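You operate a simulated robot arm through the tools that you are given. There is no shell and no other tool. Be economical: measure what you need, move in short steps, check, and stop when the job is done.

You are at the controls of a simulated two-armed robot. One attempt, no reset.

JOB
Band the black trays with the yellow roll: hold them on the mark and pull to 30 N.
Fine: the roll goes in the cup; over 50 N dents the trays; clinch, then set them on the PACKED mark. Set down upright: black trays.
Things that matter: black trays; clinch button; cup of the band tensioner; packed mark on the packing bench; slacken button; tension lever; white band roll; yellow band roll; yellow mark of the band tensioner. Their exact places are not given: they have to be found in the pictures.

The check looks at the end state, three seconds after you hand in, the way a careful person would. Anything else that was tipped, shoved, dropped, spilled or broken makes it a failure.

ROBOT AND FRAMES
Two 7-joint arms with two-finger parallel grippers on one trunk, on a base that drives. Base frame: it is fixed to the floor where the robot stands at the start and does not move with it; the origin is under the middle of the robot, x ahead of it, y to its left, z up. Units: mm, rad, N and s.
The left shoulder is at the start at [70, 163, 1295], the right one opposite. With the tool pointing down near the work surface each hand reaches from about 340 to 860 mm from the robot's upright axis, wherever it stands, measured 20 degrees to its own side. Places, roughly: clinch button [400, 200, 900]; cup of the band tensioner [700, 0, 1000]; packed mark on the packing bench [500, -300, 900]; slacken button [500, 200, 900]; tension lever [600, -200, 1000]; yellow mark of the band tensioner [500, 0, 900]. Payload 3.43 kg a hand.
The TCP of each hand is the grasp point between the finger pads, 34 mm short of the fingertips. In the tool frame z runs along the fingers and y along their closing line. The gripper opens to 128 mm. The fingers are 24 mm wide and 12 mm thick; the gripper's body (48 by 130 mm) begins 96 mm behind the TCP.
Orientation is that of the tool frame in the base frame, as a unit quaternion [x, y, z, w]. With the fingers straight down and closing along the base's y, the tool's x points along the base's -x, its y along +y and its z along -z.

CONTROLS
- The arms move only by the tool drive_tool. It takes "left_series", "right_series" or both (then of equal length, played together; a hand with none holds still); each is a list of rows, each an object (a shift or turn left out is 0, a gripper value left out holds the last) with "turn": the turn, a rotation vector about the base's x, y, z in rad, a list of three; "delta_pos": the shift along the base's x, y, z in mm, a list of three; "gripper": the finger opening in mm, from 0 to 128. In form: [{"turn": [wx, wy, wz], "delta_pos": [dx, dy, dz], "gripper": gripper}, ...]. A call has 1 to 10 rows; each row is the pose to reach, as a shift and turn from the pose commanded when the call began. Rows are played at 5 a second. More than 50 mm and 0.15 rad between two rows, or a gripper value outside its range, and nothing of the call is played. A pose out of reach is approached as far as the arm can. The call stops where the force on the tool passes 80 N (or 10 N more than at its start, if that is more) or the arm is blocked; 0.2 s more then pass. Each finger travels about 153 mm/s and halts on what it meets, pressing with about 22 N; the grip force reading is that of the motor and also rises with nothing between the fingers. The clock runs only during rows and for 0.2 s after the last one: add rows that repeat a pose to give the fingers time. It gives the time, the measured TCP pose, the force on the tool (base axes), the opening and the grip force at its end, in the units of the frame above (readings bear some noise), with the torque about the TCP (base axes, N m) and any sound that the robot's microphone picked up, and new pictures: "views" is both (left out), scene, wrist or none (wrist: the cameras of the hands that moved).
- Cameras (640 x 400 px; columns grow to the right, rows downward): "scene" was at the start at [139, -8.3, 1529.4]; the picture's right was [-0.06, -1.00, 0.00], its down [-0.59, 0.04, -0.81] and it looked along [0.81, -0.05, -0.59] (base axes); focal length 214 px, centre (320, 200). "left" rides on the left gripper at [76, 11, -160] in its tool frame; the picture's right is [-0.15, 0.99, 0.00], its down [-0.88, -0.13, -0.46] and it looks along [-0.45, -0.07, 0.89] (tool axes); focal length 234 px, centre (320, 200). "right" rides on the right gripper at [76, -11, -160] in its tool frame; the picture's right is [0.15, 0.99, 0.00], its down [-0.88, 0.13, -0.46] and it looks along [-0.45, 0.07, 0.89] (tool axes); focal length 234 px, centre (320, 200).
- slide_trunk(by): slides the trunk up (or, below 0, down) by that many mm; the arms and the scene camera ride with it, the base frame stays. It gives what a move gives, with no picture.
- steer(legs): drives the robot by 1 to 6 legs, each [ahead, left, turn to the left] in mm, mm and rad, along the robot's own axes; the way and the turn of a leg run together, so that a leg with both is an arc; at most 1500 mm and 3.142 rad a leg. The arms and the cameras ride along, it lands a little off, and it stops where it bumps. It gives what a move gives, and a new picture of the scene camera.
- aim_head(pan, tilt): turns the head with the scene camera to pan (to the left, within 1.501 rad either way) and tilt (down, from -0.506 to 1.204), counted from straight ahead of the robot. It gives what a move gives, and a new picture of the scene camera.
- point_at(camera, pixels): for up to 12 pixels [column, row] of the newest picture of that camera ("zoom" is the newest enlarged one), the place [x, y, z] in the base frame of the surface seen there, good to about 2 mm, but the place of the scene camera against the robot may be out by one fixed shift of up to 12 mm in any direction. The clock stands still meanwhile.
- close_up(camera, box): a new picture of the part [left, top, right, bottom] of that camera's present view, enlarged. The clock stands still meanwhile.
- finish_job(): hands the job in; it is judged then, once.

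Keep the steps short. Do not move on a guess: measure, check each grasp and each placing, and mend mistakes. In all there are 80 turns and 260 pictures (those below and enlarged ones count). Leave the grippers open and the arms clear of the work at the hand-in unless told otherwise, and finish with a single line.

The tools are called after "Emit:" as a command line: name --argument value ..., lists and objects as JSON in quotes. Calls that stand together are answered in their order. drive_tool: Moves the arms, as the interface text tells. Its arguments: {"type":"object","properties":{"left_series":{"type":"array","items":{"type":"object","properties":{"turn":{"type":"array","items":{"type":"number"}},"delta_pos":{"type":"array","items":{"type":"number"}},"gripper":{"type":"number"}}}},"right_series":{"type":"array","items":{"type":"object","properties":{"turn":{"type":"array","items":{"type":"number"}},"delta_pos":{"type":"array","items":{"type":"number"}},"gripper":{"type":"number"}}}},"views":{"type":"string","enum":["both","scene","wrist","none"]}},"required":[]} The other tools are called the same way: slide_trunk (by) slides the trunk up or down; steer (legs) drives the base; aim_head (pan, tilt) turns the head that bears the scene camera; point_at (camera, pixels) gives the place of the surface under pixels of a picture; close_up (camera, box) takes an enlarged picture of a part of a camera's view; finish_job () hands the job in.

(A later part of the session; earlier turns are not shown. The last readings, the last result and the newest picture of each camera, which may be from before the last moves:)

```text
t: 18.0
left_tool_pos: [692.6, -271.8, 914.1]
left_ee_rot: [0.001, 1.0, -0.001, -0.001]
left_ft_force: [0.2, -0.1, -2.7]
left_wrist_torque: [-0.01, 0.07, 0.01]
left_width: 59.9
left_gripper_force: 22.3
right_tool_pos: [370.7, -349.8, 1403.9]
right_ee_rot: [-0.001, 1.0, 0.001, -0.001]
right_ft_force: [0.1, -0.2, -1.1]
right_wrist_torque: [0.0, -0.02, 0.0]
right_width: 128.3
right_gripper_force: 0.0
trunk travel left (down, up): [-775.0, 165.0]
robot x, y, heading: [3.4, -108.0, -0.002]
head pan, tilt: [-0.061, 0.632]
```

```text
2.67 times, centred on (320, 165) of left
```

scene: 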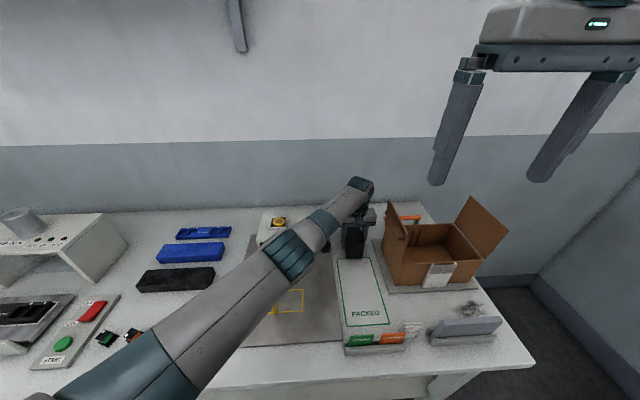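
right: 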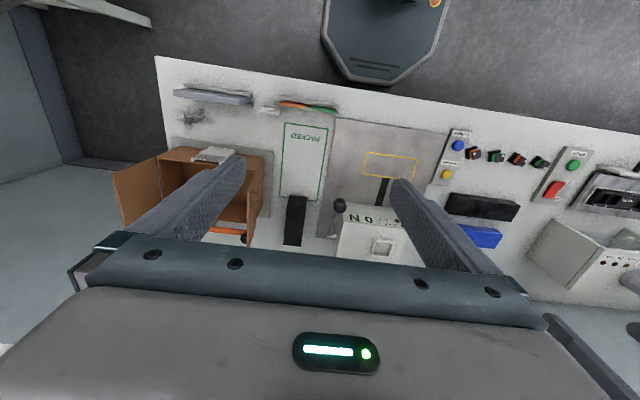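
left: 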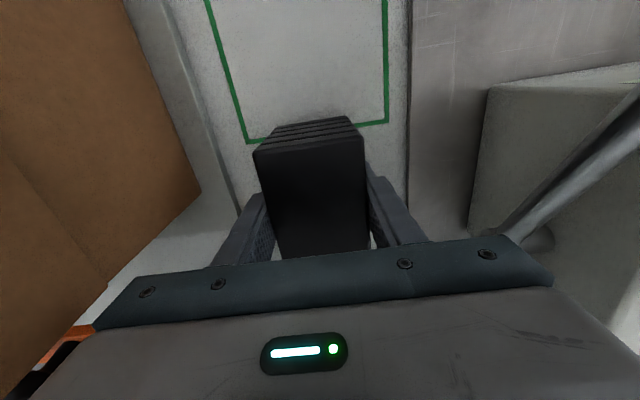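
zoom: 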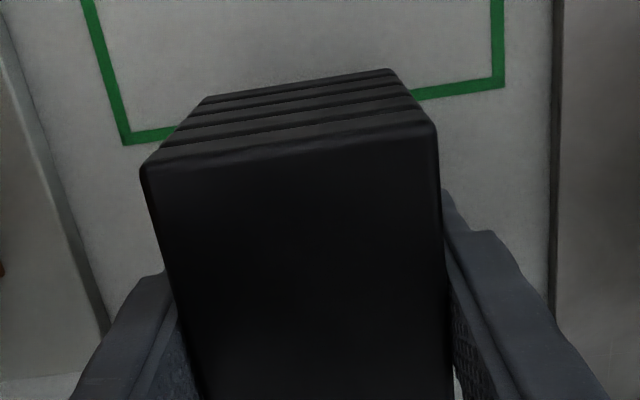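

Lifted cleanly: weight ≈2.7 N, stack level. Raise straight up to TCP z≈1160.

Emit:
drive_tool --left_series '[{"delta_pos": [0, 0, 40]}, {"delta_pos": [0, 0, 80]}, {"delta_pos": [0, 0, 120]}, {"delta_pos": [0, 0, 160]}, {"delta_pos": [0, 0, 200]}, {"delta_pos": [0, 0, 246]}, {"delta_pos": [0, 0, 246]}]' --views "wrist"

Emit:
drive_tool --left_series '[{"delta_pos": [-19, 35, 0], "turn": [0, 0, -0.15]}, {"delta_pos": [-38, 70, 0], "turn": [0, 0, -0.3]}, {"delta_pos": [-57, 105, 0], "turn": [0, 0, -0.45]}, {"delta_pos": [-76, 140, 0], "turn": [0, 0, -0.6]}, {"delta_pos": [-95, 175, 0], "turn": [0, 0, -0.75]}, {"delta_pos": [-114, 210, 0], "turn": [0, 0, -0.9]}, {"delta_pos": [-133, 245, 0], "turn": [0, 0, -1.05]}, {"delta_pos": [-152, 280, 0], "turn": [0, 0, -1.2]}, {"delta_pos": [-171, 315, 0], "turn": [0, 0, -1.35]}, {"delta_pos": [-190, 350, 0], "turn": [0, 0, -1.5]}]'

```text
t: 19.6
left_tool_pos: [693.6, -274.5, 1161.2]
left_ee_rot: [0.0, 1.0, 0.0, 0.0]
left_ft_force: [0.0, -0.5, -3.0]
left_wrist_torque: [0.0, 0.11, -0.02]
left_width: 60.0
left_gripper_force: 21.6
right_tool_pos: [369.7, -349.3, 1404.0]
right_ee_rot: [0.0, 1.0, 0.001, 0.0]
right_ft_force: [0.6, 0.2, -0.2]
right_wrist_torque: [-0.03, -0.01, -0.01]
right_width: 128.0
right_gripper_force: 0.1
trunk travel left (down, up): [-775.0, 165.0]
robot x, y, heading: [-2.9, -109.4, 0.002]
head pan, tilt: [-0.061, 0.632]
```

left: 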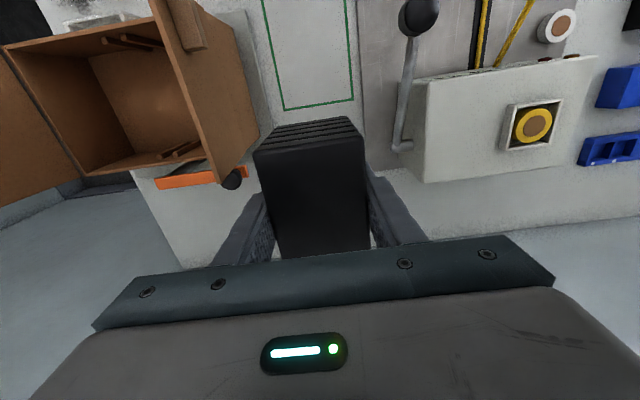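

```text
t: 21.8
left_tool_pos: [501.3, 78.0, 1161.5]
left_ee_rot: [0.683, 0.731, 0.0, 0.0]
left_ft_force: [0.3, 0.7, -2.8]
left_wrist_torque: [0.05, -0.01, 0.02]
left_width: 59.8
left_gripper_force: 22.2
right_tool_pos: [368.6, -346.6, 1405.4]
right_ee_rot: [0.0, 1.0, 0.0, 0.001]
right_ft_force: [-0.7, 0.0, -0.1]
right_wrist_torque: [-0.03, -0.03, -0.03]
right_width: 128.2
right_gripper_force: 0.1
trunk travel left (down, up): [-775.0, 165.0]
robot x, y, heading: [3.0, -109.0, 0.003]
head pan, tilt: [-0.061, 0.632]
```

scene: 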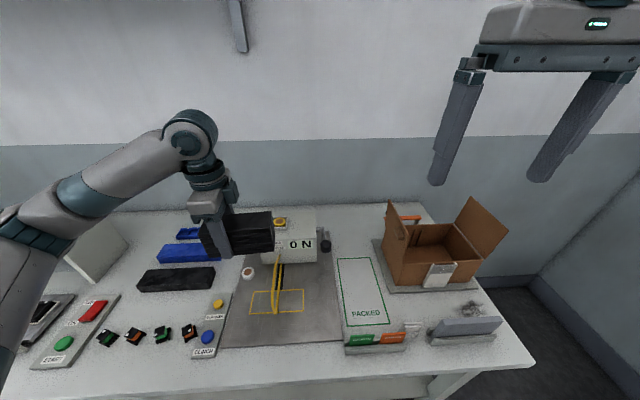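
left: 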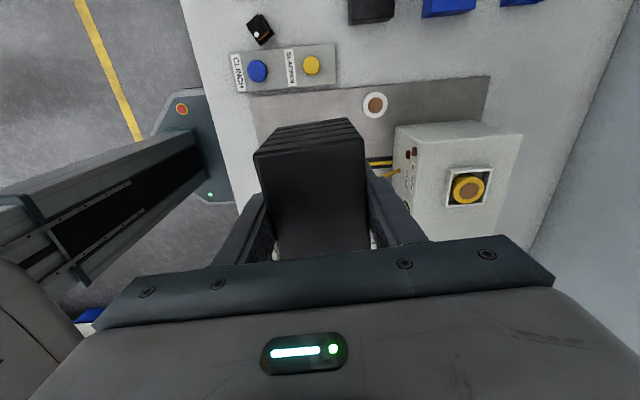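

Still held firm. I'll measure the trailing end of the stack, the button panel and the loop before descending.

Emit:
point_at --camera "left" --pixels '[[258, 155], [361, 140], [275, 128], [349, 119], [312, 65], [257, 71], [320, 93], [375, 105], [310, 200]]'

Emit:
close_up --camera "scene" --box '[180, 190, 340, 320]'

Emit:
point_at --camera "scene" --pixels '[[232, 258], [274, 250], [272, 216], [275, 275], [274, 290], [276, 262], [217, 303]]'

```text
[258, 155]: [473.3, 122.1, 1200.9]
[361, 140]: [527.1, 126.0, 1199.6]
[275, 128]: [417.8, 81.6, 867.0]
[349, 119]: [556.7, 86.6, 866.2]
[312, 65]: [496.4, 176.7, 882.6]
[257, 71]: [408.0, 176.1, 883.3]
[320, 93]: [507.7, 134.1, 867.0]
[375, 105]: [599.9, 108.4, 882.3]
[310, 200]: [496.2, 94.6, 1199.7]
```

```text
3.08 times, centred on (260, 255) of scene
```

zoom: 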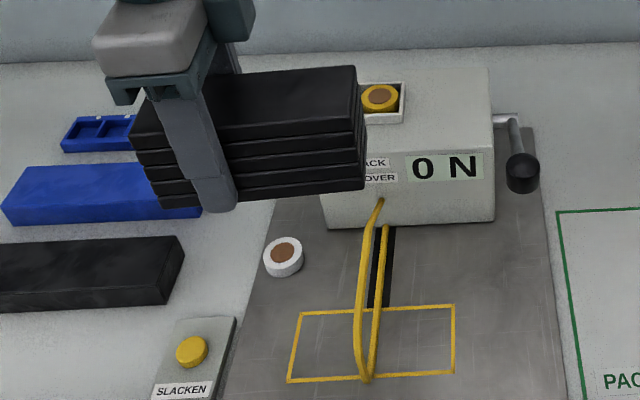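

```text
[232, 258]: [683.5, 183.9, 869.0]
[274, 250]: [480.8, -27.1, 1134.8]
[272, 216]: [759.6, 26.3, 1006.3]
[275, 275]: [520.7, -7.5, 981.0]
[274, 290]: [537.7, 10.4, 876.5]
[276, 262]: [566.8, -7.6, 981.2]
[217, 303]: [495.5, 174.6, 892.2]
```

Stack centre is 27 mm ahead of the hand. Finish the turn, shift to hand y≈107 (leading end at y≈7, clear of loop; trailing end short of the button at y 163), and descend to TCP z≈921.

Emit:
drive_tool --left_series '[{"delta_pos": [0, 29, 0], "turn": [0, 0, -0.07]}, {"delta_pos": [0, 29, -40], "turn": [0, 0, -0.07]}, {"delta_pos": [0, 29, -80], "turn": [0, 0, -0.07]}, {"delta_pos": [0, 29, -120], "turn": [0, 0, -0.07]}, {"delta_pos": [0, 29, -160], "turn": [0, 0, -0.07]}, {"delta_pos": [0, 29, -200], "turn": [0, 0, -0.07]}, {"delta_pos": [0, 29, -225], "turn": [0, 0, -0.07]}, {"delta_pos": [0, 29, -240], "turn": [0, 0, -0.07]}, {"delta_pos": [0, 29, -240], "turn": [0, 0, -0.07]}]'

Emit:
close_up --camera "scene" --box '[180, 220, 340, 360]'

```text
t: 23.8
left_tool_pos: [504.5, 106.9, 920.3]
left_ee_rot: [0.708, 0.707, 0.0, 0.0]
left_ft_force: [-0.8, 0.3, -2.8]
left_wrist_torque: [0.09, 0.03, -0.01]
left_width: 59.9
left_gripper_force: 21.6
right_tool_pos: [371.3, -349.3, 1403.1]
right_ee_rot: [-0.002, 1.0, 0.001, -0.001]
right_ft_force: [0.3, 0.8, -0.8]
right_wrist_torque: [0.0, -0.04, 0.01]
right_width: 127.9
right_gripper_force: 0.1
trunk travel left (down, up): [-775.0, 165.0]
robot x, y, heading: [0.3, -106.9, 0.002]
head pan, tilt: [-0.061, 0.632]
```

scene: 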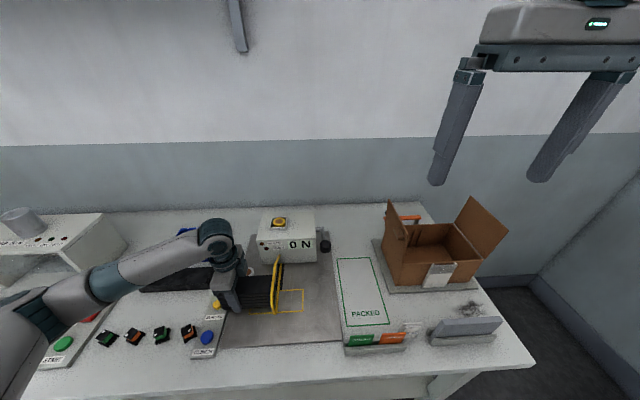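
left: 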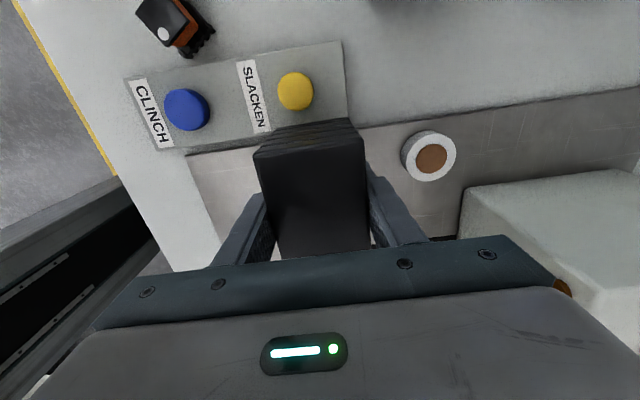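

```text
2.86 times, centred on (260, 290) of scene
```

zoom: 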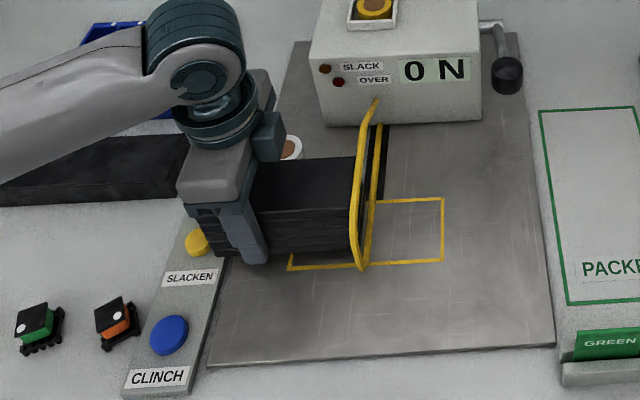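

Leading end sits at the loop mouth, loop undisturbed. Slide −81 mm in y through the loop, x −3, in gentle steps.

Emit:
drive_tool --left_series '[{"delta_pos": [-3, -10, 0]}, {"delta_pos": [-3, -20, 0]}, {"delta_pos": [-3, -30, 0]}, {"delta_pos": [-3, -40, 0]}, {"delta_pos": [-3, -50, 0]}, {"delta_pos": [-3, -60, 0]}, {"delta_pos": [-3, -70, 0]}, {"delta_pos": [-3, -81, 0]}, {"delta_pos": [-3, -81, 0]}]'

Emit:
close_up --camera "scene" --box '[180, 220, 340, 360]'

Emit:
close_up --camera "right" --box '[320, 60, 560, 240]'

```text
t: 25.8
left_tool_pos: [499.5, 25.2, 920.4]
left_ee_rot: [0.708, 0.706, 0.0, 0.0]
left_ft_force: [0.2, -0.1, -3.2]
left_wrist_torque: [0.07, -0.01, 0.04]
left_width: 59.6
left_gripper_force: 21.3
right_tool_pos: [371.2, -349.3, 1403.0]
right_ee_rot: [-0.001, 1.0, 0.001, 0.0]
right_ft_force: [-0.3, 0.5, -0.2]
right_wrist_torque: [-0.04, -0.01, -0.02]
right_width: 127.9
right_gripper_force: 0.0
trunk travel left (down, up): [-775.0, 165.0]
robot x, y, heading: [0.7, -109.2, 0.004]
head pan, tilt: [-0.061, 0.632]
```

scene: 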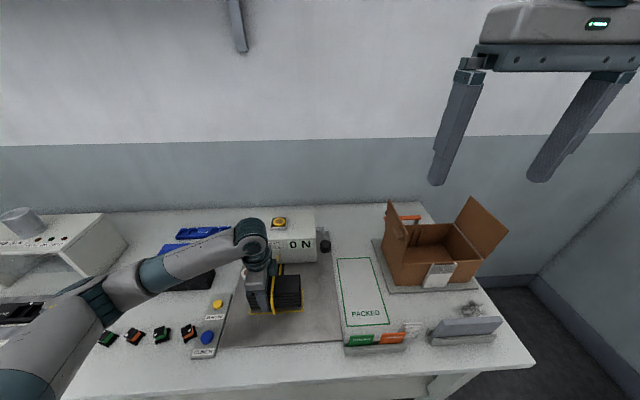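
left: 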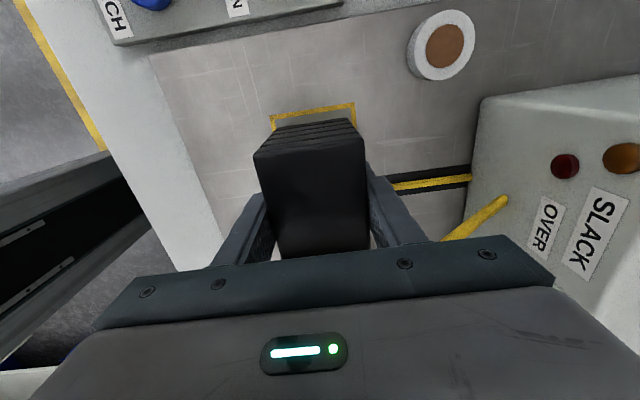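

```text
2.86 times, centred on (260, 290) of scene
```

zoom: 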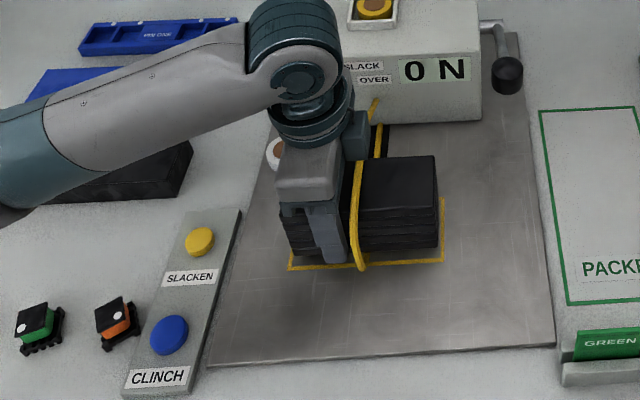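

```text
2.22 times, centred on (440, 150) of right
```

zoom: 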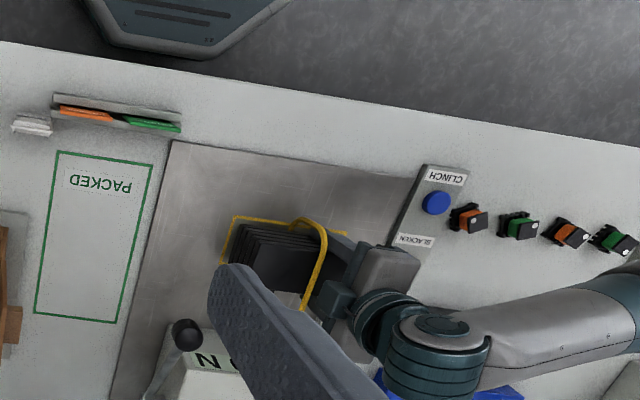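

The stack is through the loop. I'll measure its ends against the mark before lowering.

Emit:
point_at --camera "left" --pixels '[[257, 155], [362, 138], [276, 130], [350, 118], [272, 115], [355, 104], [299, 140], [350, 119]]'

Emit:
point_at --camera "scene" --pixels '[[299, 289], [299, 305], [300, 276], [286, 276], [297, 301], [304, 289]]'

```text
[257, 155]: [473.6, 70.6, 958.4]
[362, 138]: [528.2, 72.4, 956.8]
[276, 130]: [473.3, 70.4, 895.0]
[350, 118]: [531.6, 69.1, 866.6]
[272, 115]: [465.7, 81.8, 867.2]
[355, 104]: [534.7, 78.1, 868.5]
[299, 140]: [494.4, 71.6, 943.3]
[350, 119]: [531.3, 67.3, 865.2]
```

```text
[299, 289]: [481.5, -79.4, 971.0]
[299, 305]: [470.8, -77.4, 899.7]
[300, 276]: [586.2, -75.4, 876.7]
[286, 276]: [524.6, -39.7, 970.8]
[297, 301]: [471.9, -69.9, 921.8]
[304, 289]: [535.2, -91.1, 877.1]
```

Centred: y −73…+71.5, x 473–528. Lower onto the plate, watching the force.

Emit:
drive_tool --left_series '[{"delta_pos": [1, 0, -5]}, {"delta_pos": [1, 0, -9]}, {"delta_pos": [1, 0, -9]}]' --views "none"

```text
t: 26.6
left_tool_pos: [500.4, 23.8, 912.8]
left_ee_rot: [0.707, 0.707, 0.0, -0.001]
left_ft_force: [-0.4, -0.1, -2.3]
left_wrist_torque: [0.1, -0.01, 0.0]
left_width: 59.8
left_gripper_force: 21.7
right_tool_pos: [370.3, -348.9, 1403.4]
right_ee_rot: [0.0, 1.0, 0.0, 0.0]
right_ft_force: [0.4, 0.0, 0.4]
right_wrist_torque: [-0.01, 0.01, 0.0]
right_width: 128.1
right_gripper_force: 0.2
trunk travel left (down, up): [-775.0, 165.0]
robot x, y, heading: [-0.7, -108.3, 0.001]
head pan, tilt: [-0.061, 0.632]
```

Emit:
drive_tool --left_series '[{"delta_pos": [0, 0, -1]}, {"delta_pos": [0, 0, -2]}, {"delta_pos": [0, 0, -3]}, {"delta_pos": [0, 0, -3]}]' --views "none"

```text
t: 27.6
left_tool_pos: [500.4, 24.4, 909.1]
left_ee_rot: [0.708, 0.707, 0.0, 0.0]
left_ft_force: [0.7, 0.0, -2.8]
left_wrist_torque: [0.04, 0.0, 0.01]
left_width: 59.9
left_gripper_force: 21.8
right_tool_pos: [370.4, -349.4, 1402.8]
right_ee_rot: [-0.001, 1.0, 0.001, 0.0]
right_ft_force: [0.2, 0.4, -0.7]
right_wrist_torque: [0.01, 0.0, -0.02]
right_width: 128.3
right_gripper_force: 0.2
trunk travel left (down, up): [-775.0, 165.0]
robot x, y, heading: [-0.3, -109.6, 0.004]
head pan, tilt: [-0.061, 0.632]
```

Emit:
drive_tool --left_series '[{"delta_pos": [0, 0, -1]}, {"delta_pos": [0, 0, -2]}, {"delta_pos": [0, 0, -2]}]' --views "wrist"

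Emit:
close_up --camera "scene" --box '[210, 230, 340, 330]'

```text
t: 28.4
left_tool_pos: [501.3, 25.1, 906.6]
left_ee_rot: [0.708, 0.707, 0.0, 0.001]
left_ft_force: [0.7, 0.1, -0.6]
left_wrist_torque: [0.2, -0.11, -0.05]
left_width: 59.9
left_gripper_force: 21.9
right_tool_pos: [370.6, -349.1, 1403.8]
right_ee_rot: [-0.001, 1.0, 0.002, 0.0]
right_ft_force: [0.6, 0.2, -0.3]
right_wrist_torque: [-0.01, 0.0, -0.01]
right_width: 127.8
right_gripper_force: 0.1
trunk travel left (down, up): [-775.0, 165.0]
robot x, y, heading: [-0.6, -109.3, -0.001]
head pan, tilt: [-0.061, 0.632]
```

left: 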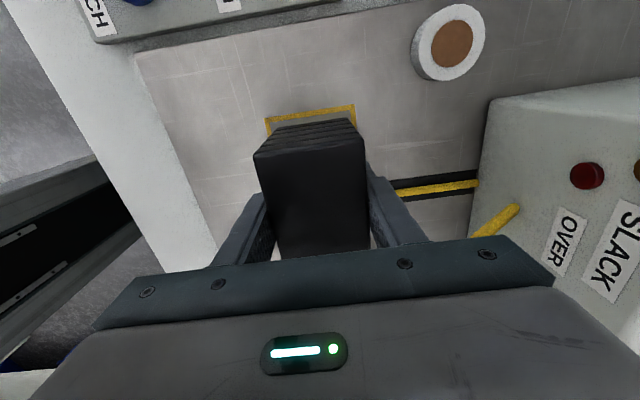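

```text
4.00 times, centred on (275, 280) of scene
```

zoom: 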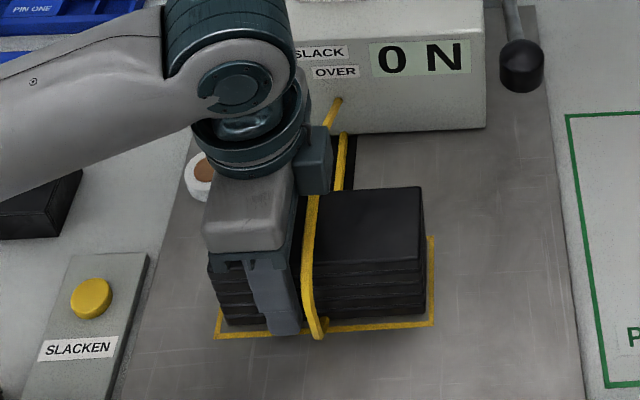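

The stack has landed (force eased to −0.6 N) and stays gripped by the left hand. The right hand now goes above the lever knob.

Emit:
drive_tool --right_series '[{"delta_pos": [22, 22, -30], "gripper": 80}, {"delta_pos": [45, 45, -60]}, {"delta_pos": [67, 67, -90]}, {"delta_pos": [90, 90, -120]}, {"delta_pos": [112, 112, -150]}, {"delta_pos": [135, 135, -180]}, {"delta_pos": [157, 157, -210]}, {"delta_pos": [180, 180, -235]}, {"delta_pos": [190, 189, -244]}, {"delta_pos": [190, 189, -244]}]'

Emit:
close_up --camera "right" --box '[240, 60, 400, 200]'

```text
t: 30.6
left_tool_pos: [500.3, 24.6, 906.9]
left_ee_rot: [0.708, 0.707, 0.0, 0.0]
left_ft_force: [0.5, -0.6, 3.0]
left_wrist_torque: [0.35, -0.05, -0.03]
left_width: 59.8
left_gripper_force: 21.6
right_tool_pos: [560.2, -160.2, 1158.8]
right_ee_rot: [-0.001, 1.0, 0.001, 0.0]
right_ft_force: [-0.6, -1.2, 0.5]
right_wrist_torque: [-0.01, 0.01, -0.01]
right_width: 80.1
right_gripper_force: 0.1
trunk travel left (down, up): [-775.0, 165.0]
robot x, y, heading: [3.5, -109.4, 0.001]
head pan, tilt: [-0.061, 0.632]
```

scene: 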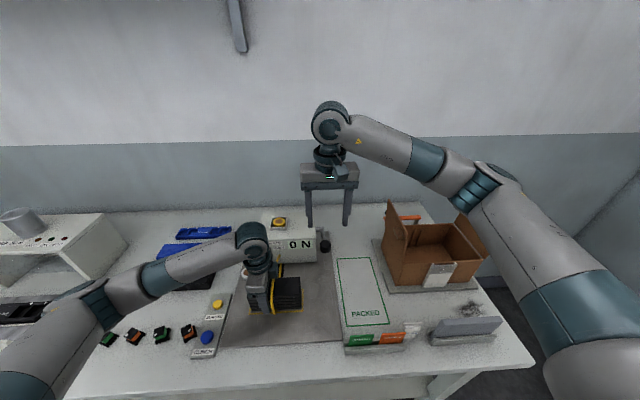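
right: 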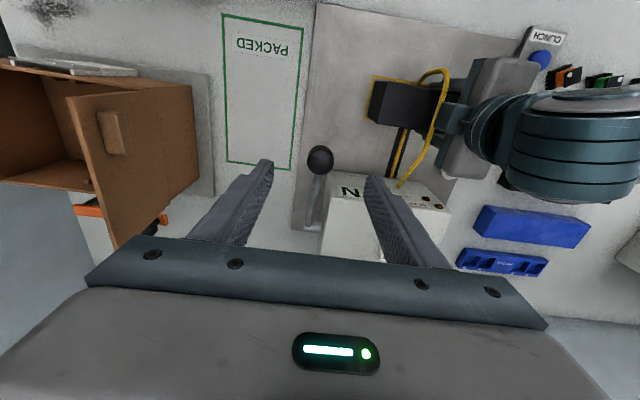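

```text
2.86 times, centred on (320, 130) of right
```

zoom: 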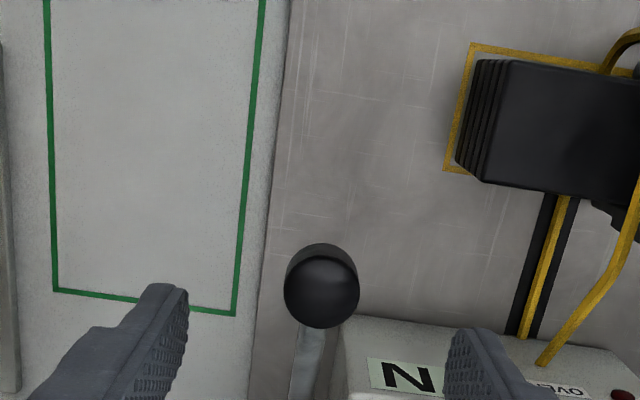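

Measure the knob: its edges and top.

Emit:
point_at --camera "zoom" --pixels '[[321, 285], [290, 285], [353, 285], [321, 262], [321, 318], [321, 248], [308, 350], [308, 385], [470, 175], [480, 70]]'

Emit:
point_at --camera "right" --pixels '[[308, 228], [313, 190], [370, 121], [383, 76], [378, 75], [390, 90]]'

```text
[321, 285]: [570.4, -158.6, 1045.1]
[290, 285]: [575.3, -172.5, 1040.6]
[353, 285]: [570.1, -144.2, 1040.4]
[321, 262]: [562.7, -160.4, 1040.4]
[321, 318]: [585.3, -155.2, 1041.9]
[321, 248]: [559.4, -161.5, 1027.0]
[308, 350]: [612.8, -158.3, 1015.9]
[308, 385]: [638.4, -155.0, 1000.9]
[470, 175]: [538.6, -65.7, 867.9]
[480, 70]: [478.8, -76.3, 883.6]
```

```text
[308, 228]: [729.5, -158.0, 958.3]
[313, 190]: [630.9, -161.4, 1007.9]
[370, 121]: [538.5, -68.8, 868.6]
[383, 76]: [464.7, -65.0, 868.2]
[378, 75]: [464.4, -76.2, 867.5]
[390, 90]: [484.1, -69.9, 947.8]
```

Knob centre ≈ [573,−158,1030], about 34 mm wide; pivot ≈ [730,−157,955]. Descend around it and close.

Emit:
drive_tool --right_series '[{"delta_pos": [12, 2, -40]}, {"delta_pos": [12, 2, -80]}, {"delta_pos": [12, 2, -110]}, {"delta_pos": [12, 2, -127]}, {"delta_pos": [12, 2, -127]}, {"delta_pos": [12, 2, -127], "gripper": 25}, {"delta_pos": [12, 2, -127], "gripper": 25}, {"delta_pos": [12, 2, -127], "gripper": 25}]'

Emit:
close_up --camera "scene" --box '[210, 210, 370, 330]'

```text
t: 32.4
left_tool_pos: [500.4, 26.2, 907.5]
left_ee_rot: [0.708, 0.706, -0.001, 0.0]
left_ft_force: [-1.9, -2.6, 5.9]
left_wrist_torque: [0.39, 0.06, 0.07]
left_width: 59.6
left_gripper_force: 22.2
right_tool_pos: [570.9, -156.4, 1033.1]
right_ee_rot: [0.0, 1.0, 0.001, 0.0]
right_ft_force: [0.4, 7.4, -4.2]
right_wrist_torque: [0.22, -0.2, 0.04]
right_width: 32.9
right_gripper_force: 45.5
trunk travel left (down, up): [-775.0, 165.0]
robot x, y, heading: [0.5, -111.2, 0.006]
head pan, tilt: [-0.061, 0.632]
```

scene: 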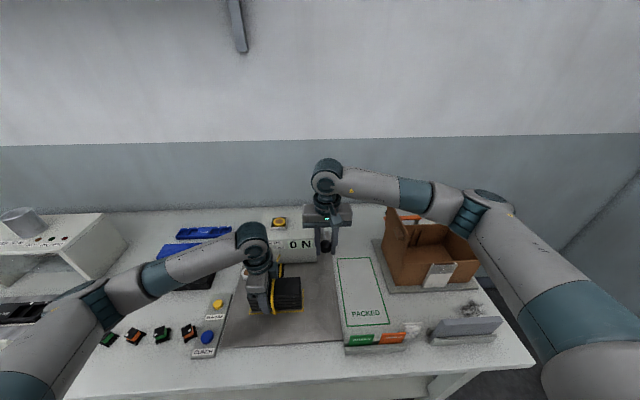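
right: 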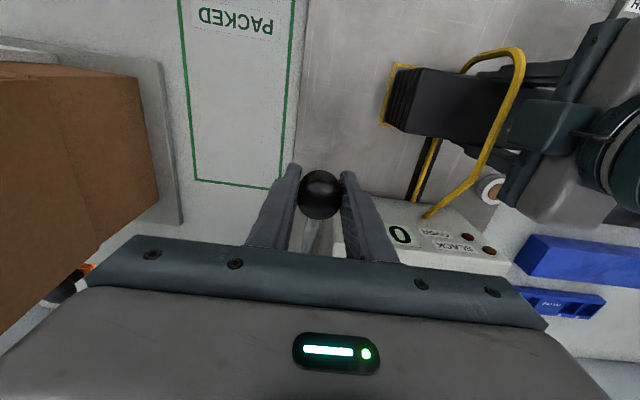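

```text
3.33 times, centred on (290, 270) of scene
```

zoom: 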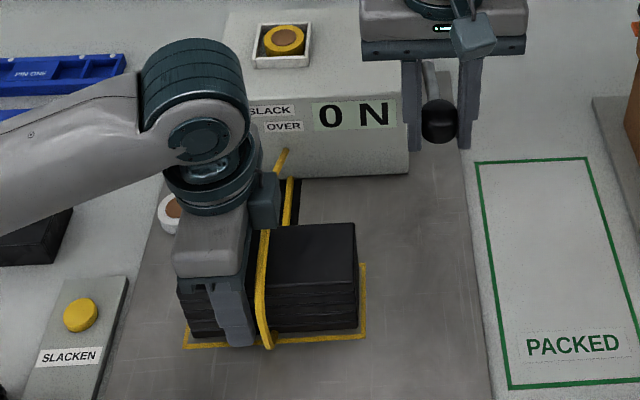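

The knob is held (33 mm) and the display reads 0 N. Start the pull down along its arc with a small 0.1 rad step and read the display.

Emit:
drive_tool --right_series '[{"delta_pos": [-2, -0.5, -4]}, {"delta_pos": [-3.6, -0.5, -8]}, {"delta_pos": [-5.4, -0.5, -12]}, {"delta_pos": [-6.9, -0.5, -16]}, {"delta_pos": [-6.9, -0.5, -16]}]' --views "none"

Emit:
close_up --camera "scene" --box '[210, 210, 370, 330]'

```text
t: 33.6
left_tool_pos: [500.9, 26.1, 906.8]
left_ee_rot: [0.708, 0.707, 0.0, 0.0]
left_ft_force: [1.8, -0.1, 4.8]
left_wrist_torque: [0.48, -0.1, -0.11]
left_width: 60.2
left_gripper_force: 21.8
right_tool_pos: [565.3, -156.0, 1016.8]
right_ee_rot: [0.0, 1.0, 0.001, 0.001]
right_ft_force: [6.2, 10.3, 7.6]
right_wrist_torque: [0.24, -1.46, 0.03]
right_width: 32.9
right_gripper_force: 44.9
trunk travel left (down, up): [-775.0, 165.0]
robot x, y, heading: [-0.5, -112.5, 0.005]
head pan, tilt: [-0.061, 0.632]
```

```text
3.33 times, centred on (290, 270) of scene
```

zoom: 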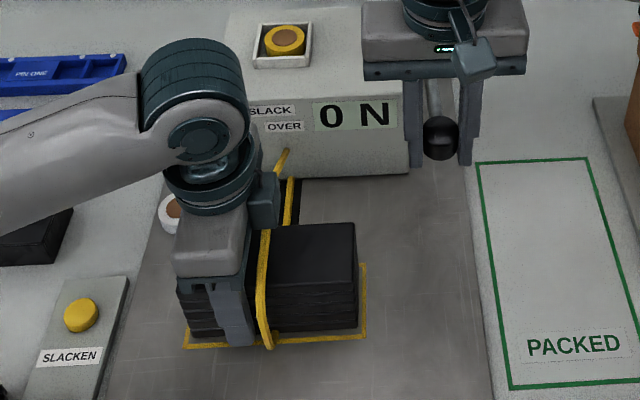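

No tension yet (taking slack); the small torque shows the knob turning in the grip, so I'll let the hand turn with the lever. Continue 0.1 rad.

Emit:
drive_tool --right_series '[{"delta_pos": [-1.5, -0.5, -4], "turn": [0, -0.05, 0]}, {"delta_pos": [-2.8, -0.5, -8.5], "turn": [0, -0.1, 0]}, {"delta_pos": [-4, -0.5, -12.7], "turn": [0, -0.15, 0]}, {"delta_pos": [-5.3, -0.5, -17], "turn": [0, -0.2, 0]}, {"delta_pos": [-5.3, -0.5, -17], "turn": [0, -0.2, 0]}]' --views "none"

Emit:
close_up --camera "scene" --box '[210, 210, 370, 330]'

```text
t: 34.8
left_tool_pos: [499.8, 27.0, 906.7]
left_ee_rot: [0.707, 0.707, -0.001, 0.001]
left_ft_force: [1.4, -0.3, 2.6]
left_wrist_torque: [-0.5, -0.18, 0.09]
left_width: 60.0
left_gripper_force: 22.0
right_tool_pos: [557.7, -157.1, 1000.0]
right_ee_rot: [-0.002, 0.995, 0.0, 0.1]
right_ft_force: [-11.2, 14.1, -3.2]
right_wrist_torque: [0.14, 1.5, 0.12]
right_width: 33.2
right_gripper_force: 44.8
trunk travel left (down, up): [-775.0, 165.0]
robot x, y, heading: [-0.0, -111.4, 0.006]
head pan, tilt: [-0.061, 0.632]
```

```text
3.33 times, centred on (290, 270) of scene
```

zoom: 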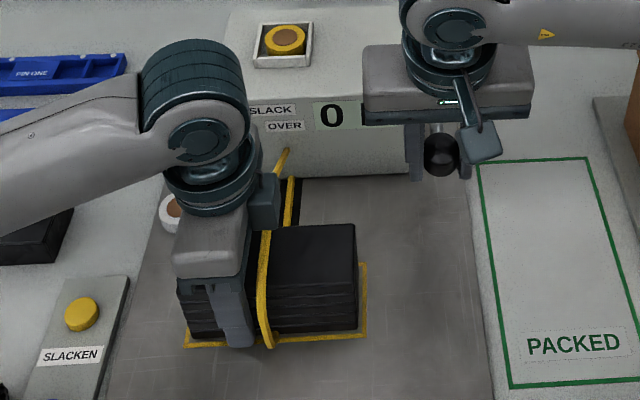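

The display still shows 0. Torque flipped sign, so I hold the hand's angle this step, ease +1 mm in y, and pull another 0.1 rad.

Emit:
drive_tool --right_series '[{"delta_pos": [-0.5, 1, -4.3]}, {"delta_pos": [-1.2, 1, -8.6]}, {"delta_pos": [-2, 1, -13]}, {"delta_pos": [-3, 1, -17.2]}, {"delta_pos": [-3, 1, -17.2]}]' --views "none"

Emit:
close_up --camera "scene" --box '[210, 210, 370, 330]'

```text
t: 36.0
left_tool_pos: [499.8, 26.2, 906.9]
left_ee_rot: [0.708, 0.706, 0.0, 0.0]
left_ft_force: [0.0, 0.7, -3.9]
left_wrist_torque: [0.07, 0.01, -0.01]
left_width: 60.0
left_gripper_force: 21.4
right_tool_pos: [556.1, -155.3, 983.0]
right_ee_rot: [0.0, 0.995, 0.0, 0.101]
right_ft_force: [-3.4, 7.6, 10.7]
right_wrist_torque: [0.07, -1.14, 0.07]
right_width: 33.2
right_gripper_force: 45.5
trunk travel left (down, up): [-775.0, 165.0]
robot x, y, heading: [2.0, -107.1, 0.007]
head pan, tilt: [-0.061, 0.632]
```

```text
3.33 times, centred on (290, 270) of scene
```

zoom: 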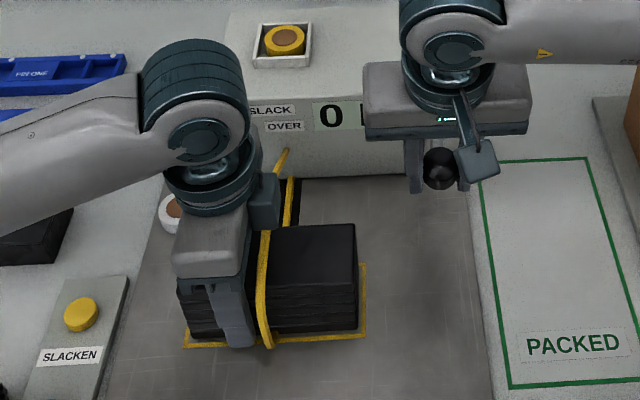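

First digit still 0. Continue another 0.1 rad, turning the hand −0.1 with it.

Emit:
drive_tool --right_series '[{"delta_pos": [-0.5, 1, -4.3], "turn": [0, -0.04, 0]}, {"delta_pos": [-1, 1, -8.7], "turn": [0, -0.08, 0]}, {"delta_pos": [-1.4, 1, -13], "turn": [0, -0.11, 0]}, {"delta_pos": [-1.8, 1, -17.4], "turn": [0, -0.14, 0]}, {"delta_pos": [-1.8, 1, -17.4], "turn": [0, -0.14, 0]}]' --views "none"

Emit:
close_up --camera "scene" --box '[210, 210, 370, 330]'

```text
t: 37.2
left_tool_pos: [499.6, 25.9, 907.2]
left_ee_rot: [0.708, 0.706, -0.001, -0.001]
left_ft_force: [-0.3, -0.3, -1.2]
left_wrist_torque: [-0.13, 0.02, -0.06]
left_width: 59.8
left_gripper_force: 21.8
right_tool_pos: [553.8, -157.3, 965.1]
right_ee_rot: [0.0, 0.985, 0.0, 0.17]
right_ft_force: [-11.2, 2.6, -3.2]
right_wrist_torque: [0.01, 1.2, 0.0]
right_width: 32.9
right_gripper_force: 45.1
trunk travel left (down, up): [-775.0, 165.0]
robot x, y, heading: [-4.6, -112.0, 0.005]
head pan, tilt: [-0.061, 0.632]
```

```text
3.33 times, centred on (290, 270) of scene
```

zoom: 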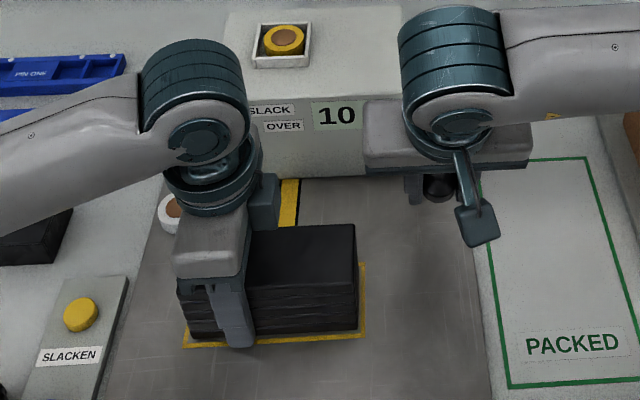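

Reading 10 N and the loop has drawn tight. Now tiny steps: −4 mm.

Emit:
drive_tool --right_series '[{"delta_pos": [0, 0, -2]}, {"delta_pos": [0, 0, -4]}, {"delta_pos": [0, 0, -4]}]' --views "none"

Emit:
close_up --camera "scene" --box '[210, 210, 370, 330]'

```text
t: 38.0
left_tool_pos: [499.3, 25.1, 909.0]
left_ee_rot: [0.708, 0.707, 0.001, 0.0]
left_ft_force: [-1.1, 0.4, -3.2]
left_wrist_torque: [0.09, -0.01, 0.01]
left_width: 59.9
left_gripper_force: 22.3
right_tool_pos: [553.1, -157.3, 963.3]
right_ee_rot: [-0.001, 0.985, 0.001, 0.172]
right_ft_force: [-11.0, -0.6, 11.6]
right_wrist_torque: [-0.02, -1.16, 0.02]
right_width: 33.0
right_gripper_force: 45.3
trunk travel left (down, up): [-775.0, 165.0]
robot x, y, heading: [-2.0, -111.8, 0.001]
head pan, tilt: [-0.061, 0.632]
```

```text
3.33 times, centred on (290, 270) of scene
```

zoom: 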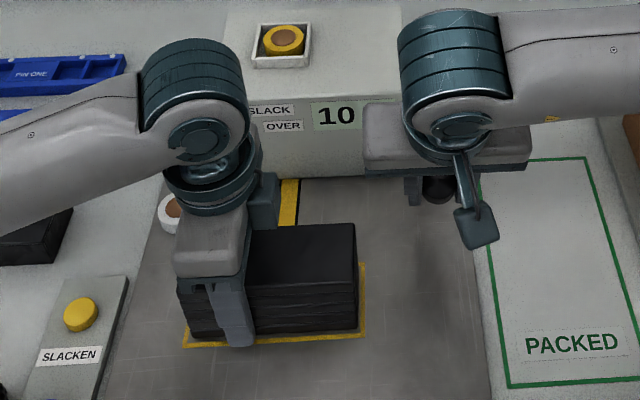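

Still 10 N (ratchet step not reached). The left hand reads ~2 mm high, so I lower it 1.5 mm while pulling another 5 mm.

Emit:
drive_tool --right_series '[{"delta_pos": [0, 0, -2], "turn": [0, -0.02, 0]}, {"delta_pos": [0, 0, -5], "turn": [0, -0.04, 0]}, {"delta_pos": [0, 0, -5], "turn": [0, -0.04, 0]}]' --left_series '[{"delta_pos": [0, 0, -1]}, {"delta_pos": [0, 0, -1.5]}, {"delta_pos": [0, 0, -1.5]}]' --views "none"

Emit:
close_up --camera "scene" --box '[210, 210, 370, 330]'

```text
t: 38.8
left_tool_pos: [500.3, 25.2, 907.6]
left_ee_rot: [0.708, 0.706, 0.0, 0.001]
left_ft_force: [3.7, 1.6, 11.9]
left_wrist_torque: [-0.58, 0.32, 0.17]
left_width: 59.7
left_gripper_force: 22.1
right_tool_pos: [552.2, -157.0, 956.7]
right_ee_rot: [0.0, 0.982, 0.0, 0.19]
right_ft_force: [-6.7, 0.9, 1.8]
right_wrist_torque: [-0.02, 0.39, -0.06]
right_width: 33.1
right_gripper_force: 45.0
trunk travel left (down, up): [-775.0, 165.0]
robot x, y, heading: [1.2, -112.7, -0.001]
head pan, tilt: [-0.061, 0.632]
```

```text
3.33 times, centred on (290, 270) of scene
```

zoom: 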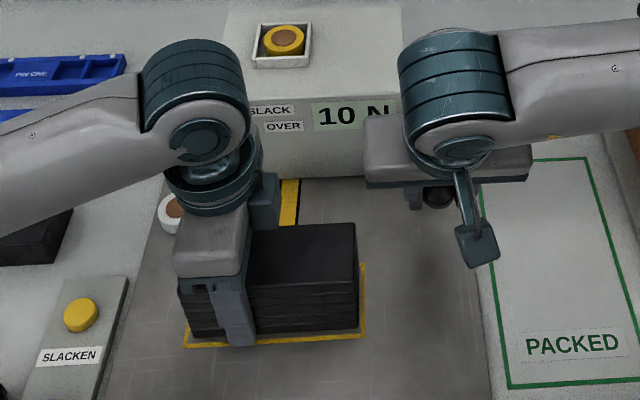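

Left now presses 12 N on the plate, firmly seated; ease it up 0.7 mm. Pull another 5 mm.

Emit:
drive_tool --right_series '[{"delta_pos": [0, 0, -2], "turn": [0, -0.01, 0]}, {"delta_pos": [0, 0, -5], "turn": [0, -0.02, 0]}, {"delta_pos": [0, 0, -5], "turn": [0, -0.02, 0]}]' --left_series '[{"delta_pos": [0, 0, 0.7]}, {"delta_pos": [0, 0, 0.7]}, {"delta_pos": [0, 0, 0.7]}]' --views "none"

Emit:
close_up --camera "scene" --box '[210, 210, 370, 330]'

```text
t: 39.6
left_tool_pos: [498.4, 24.5, 906.7]
left_ee_rot: [0.708, 0.706, -0.001, -0.001]
left_ft_force: [1.1, -0.1, 5.0]
left_wrist_torque: [-0.34, -0.02, 0.07]
left_width: 59.9
left_gripper_force: 21.9
right_tool_pos: [552.8, -155.6, 953.1]
right_ee_rot: [-0.001, 0.98, 0.001, 0.2]
right_ft_force: [-10.1, 0.4, 6.0]
right_wrist_torque: [-0.06, -0.3, 0.06]
right_width: 32.9
right_gripper_force: 44.7
trunk travel left (down, up): [-775.0, 165.0]
robot x, y, heading: [-0.1, -107.3, 0.003]
head pan, tilt: [-0.061, 0.632]
```

```text
3.33 times, centred on (290, 270) of scene
```

zoom: 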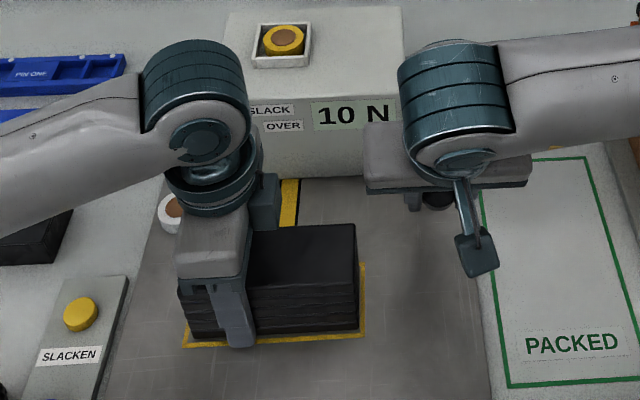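

The whole "10 N" is readable. Another −6 mm.

Emit:
drive_tool --right_series '[{"delta_pos": [0.5, 0, -3], "turn": [0, -0.015, 0]}, {"delta_pos": [1, 0, -6], "turn": [0, -0.035, 0]}, {"delta_pos": [1, 0, -6], "turn": [0, -0.035, 0]}]' --views "none"

Emit:
close_up --camera "scene" --box '[210, 210, 370, 330]'

```text
t: 40.4
left_tool_pos: [499.8, 24.8, 905.9]
left_ee_rot: [0.708, 0.707, -0.001, 0.0]
left_ft_force: [-1.0, -0.8, -0.4]
left_wrist_torque: [-0.1, 0.07, -0.03]
left_width: 59.6
left_gripper_force: 22.3
right_tool_pos: [553.7, -157.0, 947.1]
right_ee_rot: [-0.002, 0.976, 0.0, 0.216]
right_ft_force: [-14.7, -0.2, 7.3]
right_wrist_torque: [0.01, -0.45, 0.06]
right_width: 32.9
right_gripper_force: 44.9
trunk travel left (down, up): [-775.0, 165.0]
robot x, y, heading: [-2.2, -109.0, -0.001]
head pan, tilt: [-0.061, 0.632]
```

```text
3.33 times, centred on (290, 270) of scene
```

zoom: 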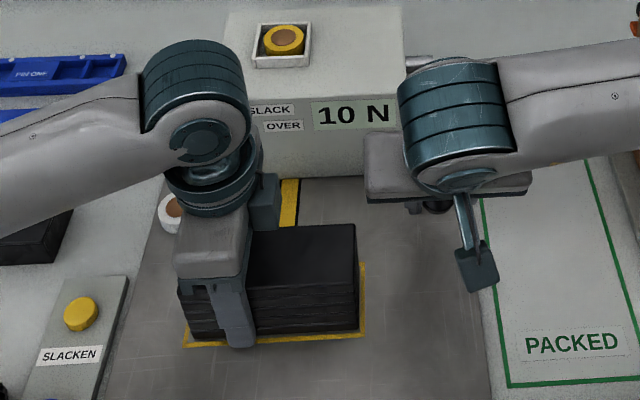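

Still 10 N; x force suggests −1 mm in x. Continue 8 mm.

Emit:
drive_tool --right_series '[{"delta_pos": [-1, 0, -4], "turn": [0, -0.025, 0]}, {"delta_pos": [-1, 0, -8], "turn": [0, -0.05, 0]}, {"delta_pos": [-1, 0, -8], "turn": [0, -0.05, 0]}]' --views "none"

Emit:
close_up --camera "scene" --box '[210, 210, 370, 330]'

```text
t: 41.2
left_tool_pos: [499.1, 26.0, 907.2]
left_ee_rot: [0.708, 0.706, 0.002, 0.001]
left_ft_force: [-0.3, 0.5, -2.6]
left_wrist_torque: [0.12, 0.03, 0.02]
left_width: 59.9
left_gripper_force: 22.2
right_tool_pos: [553.7, -158.1, 940.3]
right_ee_rot: [0.0, 0.97, 0.001, 0.244]
right_ft_force: [-8.3, -2.3, 21.0]
right_wrist_torque: [-0.02, 0.2, -0.03]
right_width: 32.9
right_gripper_force: 45.1
trunk travel left (down, up): [-775.0, 165.0]
robot x, y, heading: [-0.6, -108.8, 0.003]
head pan, tilt: [-0.061, 0.632]
```

```text
3.33 times, centred on (290, 270) of scene
```

zoom: 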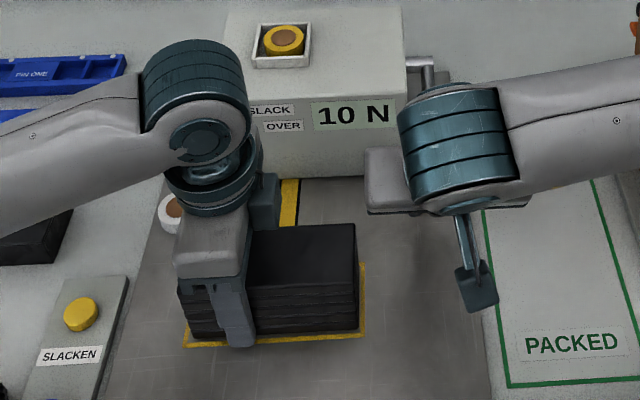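

Vertical force rose to 21 N, maybe the stop. I test 4 mm more to tell a stop from tension.

Emit:
drive_tool --right_series '[{"delta_pos": [0, 0, -2], "turn": [0, -0.01, 0]}, {"delta_pos": [0, 0, -4], "turn": [0, -0.02, 0]}, {"delta_pos": [0, 0, -4], "turn": [0, -0.02, 0]}]' --views "none"

Emit:
close_up --camera "scene" --box '[210, 210, 370, 330]'

```text
t: 42.0
left_tool_pos: [499.6, 24.2, 908.5]
left_ee_rot: [0.708, 0.707, 0.001, 0.001]
left_ft_force: [1.0, 0.2, -3.5]
left_wrist_torque: [0.11, 0.0, -0.02]
left_width: 60.0
left_gripper_force: 22.0
right_tool_pos: [554.1, -157.6, 936.5]
right_ee_rot: [0.0, 0.967, 0.001, 0.255]
right_ft_force: [0.8, -3.2, 36.0]
right_wrist_torque: [-0.06, -0.41, 0.0]
right_width: 33.3
right_gripper_force: 44.6
trunk travel left (down, up): [-775.0, 165.0]
robot x, y, heading: [0.6, -109.9, 0.001]
head pan, tilt: [-0.061, 0.632]
```

```text
3.33 times, centred on (290, 270) of scene
```

zoom: 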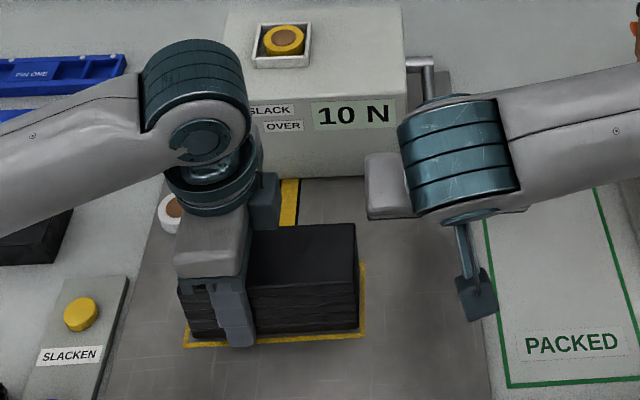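

It's a hard stop (36 N): the lever works in strokes, 10 N each. Swing it back up its arc, watching that the display holds 10 N.

Emit:
drive_tool --right_series '[{"delta_pos": [0, 0, 10], "turn": [0, 0.04, 0]}, {"delta_pos": [0, 0, 22], "turn": [0, 0.1, 0]}, {"delta_pos": [0.5, 0, 34], "turn": [0, 0.17, 0]}, {"delta_pos": [2, 0, 46], "turn": [0, 0.24, 0]}, {"delta_pos": [4, 0, 58], "turn": [0, 0.31, 0]}, {"delta_pos": [7, 0, 70], "turn": [0, 0.38, 0]}, {"delta_pos": [10.5, 0, 80], "turn": [0, 0.44, 0]}, {"delta_pos": [14, 0, 90], "turn": [0, 0.49, 0]}, {"delta_pos": [17, 0, 97], "turn": [0, 0.51, 0]}, {"delta_pos": [17, 0, 97], "turn": [0, 0.51, 0]}]' --left_series '[{"delta_pos": [0, 0, 0]}, {"delta_pos": [0, 0, 0]}, {"delta_pos": [0, 0, 0]}, {"delta_pos": [0, 0, 0]}, {"delta_pos": [0, 0, 0]}, {"delta_pos": [0, 0, 0]}, {"delta_pos": [0, 0, 0]}, {"delta_pos": [0, 0, 0]}, {"delta_pos": [0, 0, 0]}, {"delta_pos": [0, 0, 0]}]' --views "none"

Emit:
close_up --camera "scene" --box '[210, 210, 370, 330]'

```text
t: 44.2
left_tool_pos: [502.1, 24.4, 904.7]
left_ee_rot: [0.707, 0.707, -0.001, -0.001]
left_ft_force: [-4.3, 3.5, 17.6]
left_wrist_torque: [-0.09, -0.44, 0.13]
left_width: 60.1
left_gripper_force: 22.3
right_tool_pos: [571.5, -157.7, 1027.7]
right_ee_rot: [-0.002, 1.0, 0.0, -0.004]
right_ft_force: [-0.2, 1.1, -32.0]
right_wrist_torque: [0.02, -0.37, 0.11]
right_width: 33.1
right_gripper_force: 44.8
trunk travel left (down, up): [-775.0, 165.0]
robot x, y, heading: [0.2, -104.0, 0.001]
head pan, tilt: [-0.061, 0.632]
```

```text
3.33 times, centred on (290, 270) of scene
```

zoom: 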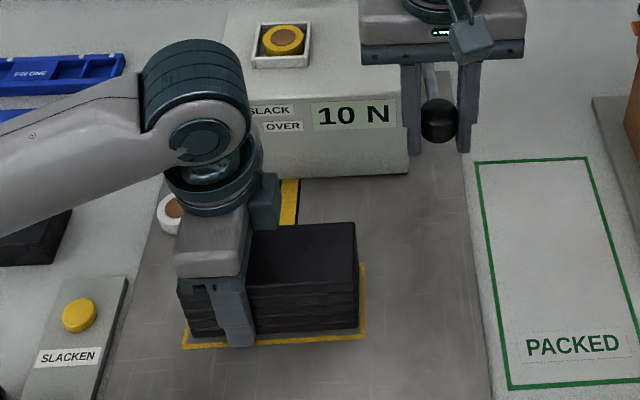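

Display holds 10 N. Second stroke down along the arc, stopping just short of the stop.

Emit:
drive_tool --right_series '[{"delta_pos": [-3.5, 0, -9], "turn": [0, -0.04, 0]}, {"delta_pos": [-7, 0, -18], "turn": [0, -0.1, 0]}, {"delta_pos": [-10, 0, -28], "turn": [0, -0.16, 0]}, {"delta_pos": [-13, 0, -39], "turn": [0, -0.22, 0]}, {"delta_pos": [-15, 0, -50], "turn": [0, -0.29, 0]}, {"delta_pos": [-17, 0, -60], "turn": [0, -0.35, 0]}, {"delta_pos": [-17.5, 0, -70], "turn": [0, -0.41, 0]}, {"delta_pos": [-17.5, 0, -79], "turn": [0, -0.46, 0]}, {"delta_pos": [-17.5, 0, -86], "turn": [0, -0.49, 0]}, {"delta_pos": [-17.5, 0, -86], "turn": [0, -0.49, 0]}]' --views "none"

Emit:
close_up --camera "scene" --box '[210, 210, 370, 330]'

```text
t: 46.4
left_tool_pos: [499.6, 24.1, 906.0]
left_ee_rot: [0.708, 0.707, 0.0, 0.0]
left_ft_force: [0.4, -1.1, -2.4]
left_wrist_torque: [0.09, -0.01, 0.0]
left_width: 60.1
left_gripper_force: 22.4
right_tool_pos: [551.7, -157.5, 946.7]
right_ee_rot: [-0.001, 0.97, 0.0, 0.242]
right_ft_force: [-14.5, 0.4, 6.5]
right_wrist_torque: [0.04, -0.45, 0.1]
right_width: 32.7
right_gripper_force: 44.7
trunk travel left (down, up): [-775.0, 165.0]
robot x, y, heading: [-0.7, -112.3, 0.005]
head pan, tilt: [-0.061, 0.632]
```

```text
3.33 times, centred on (290, 270) of scene
```

zoom: 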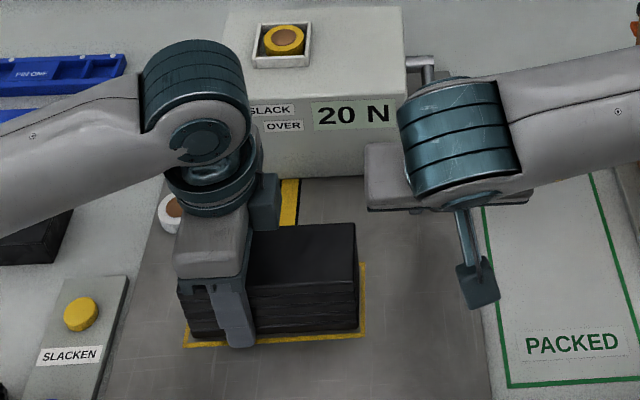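

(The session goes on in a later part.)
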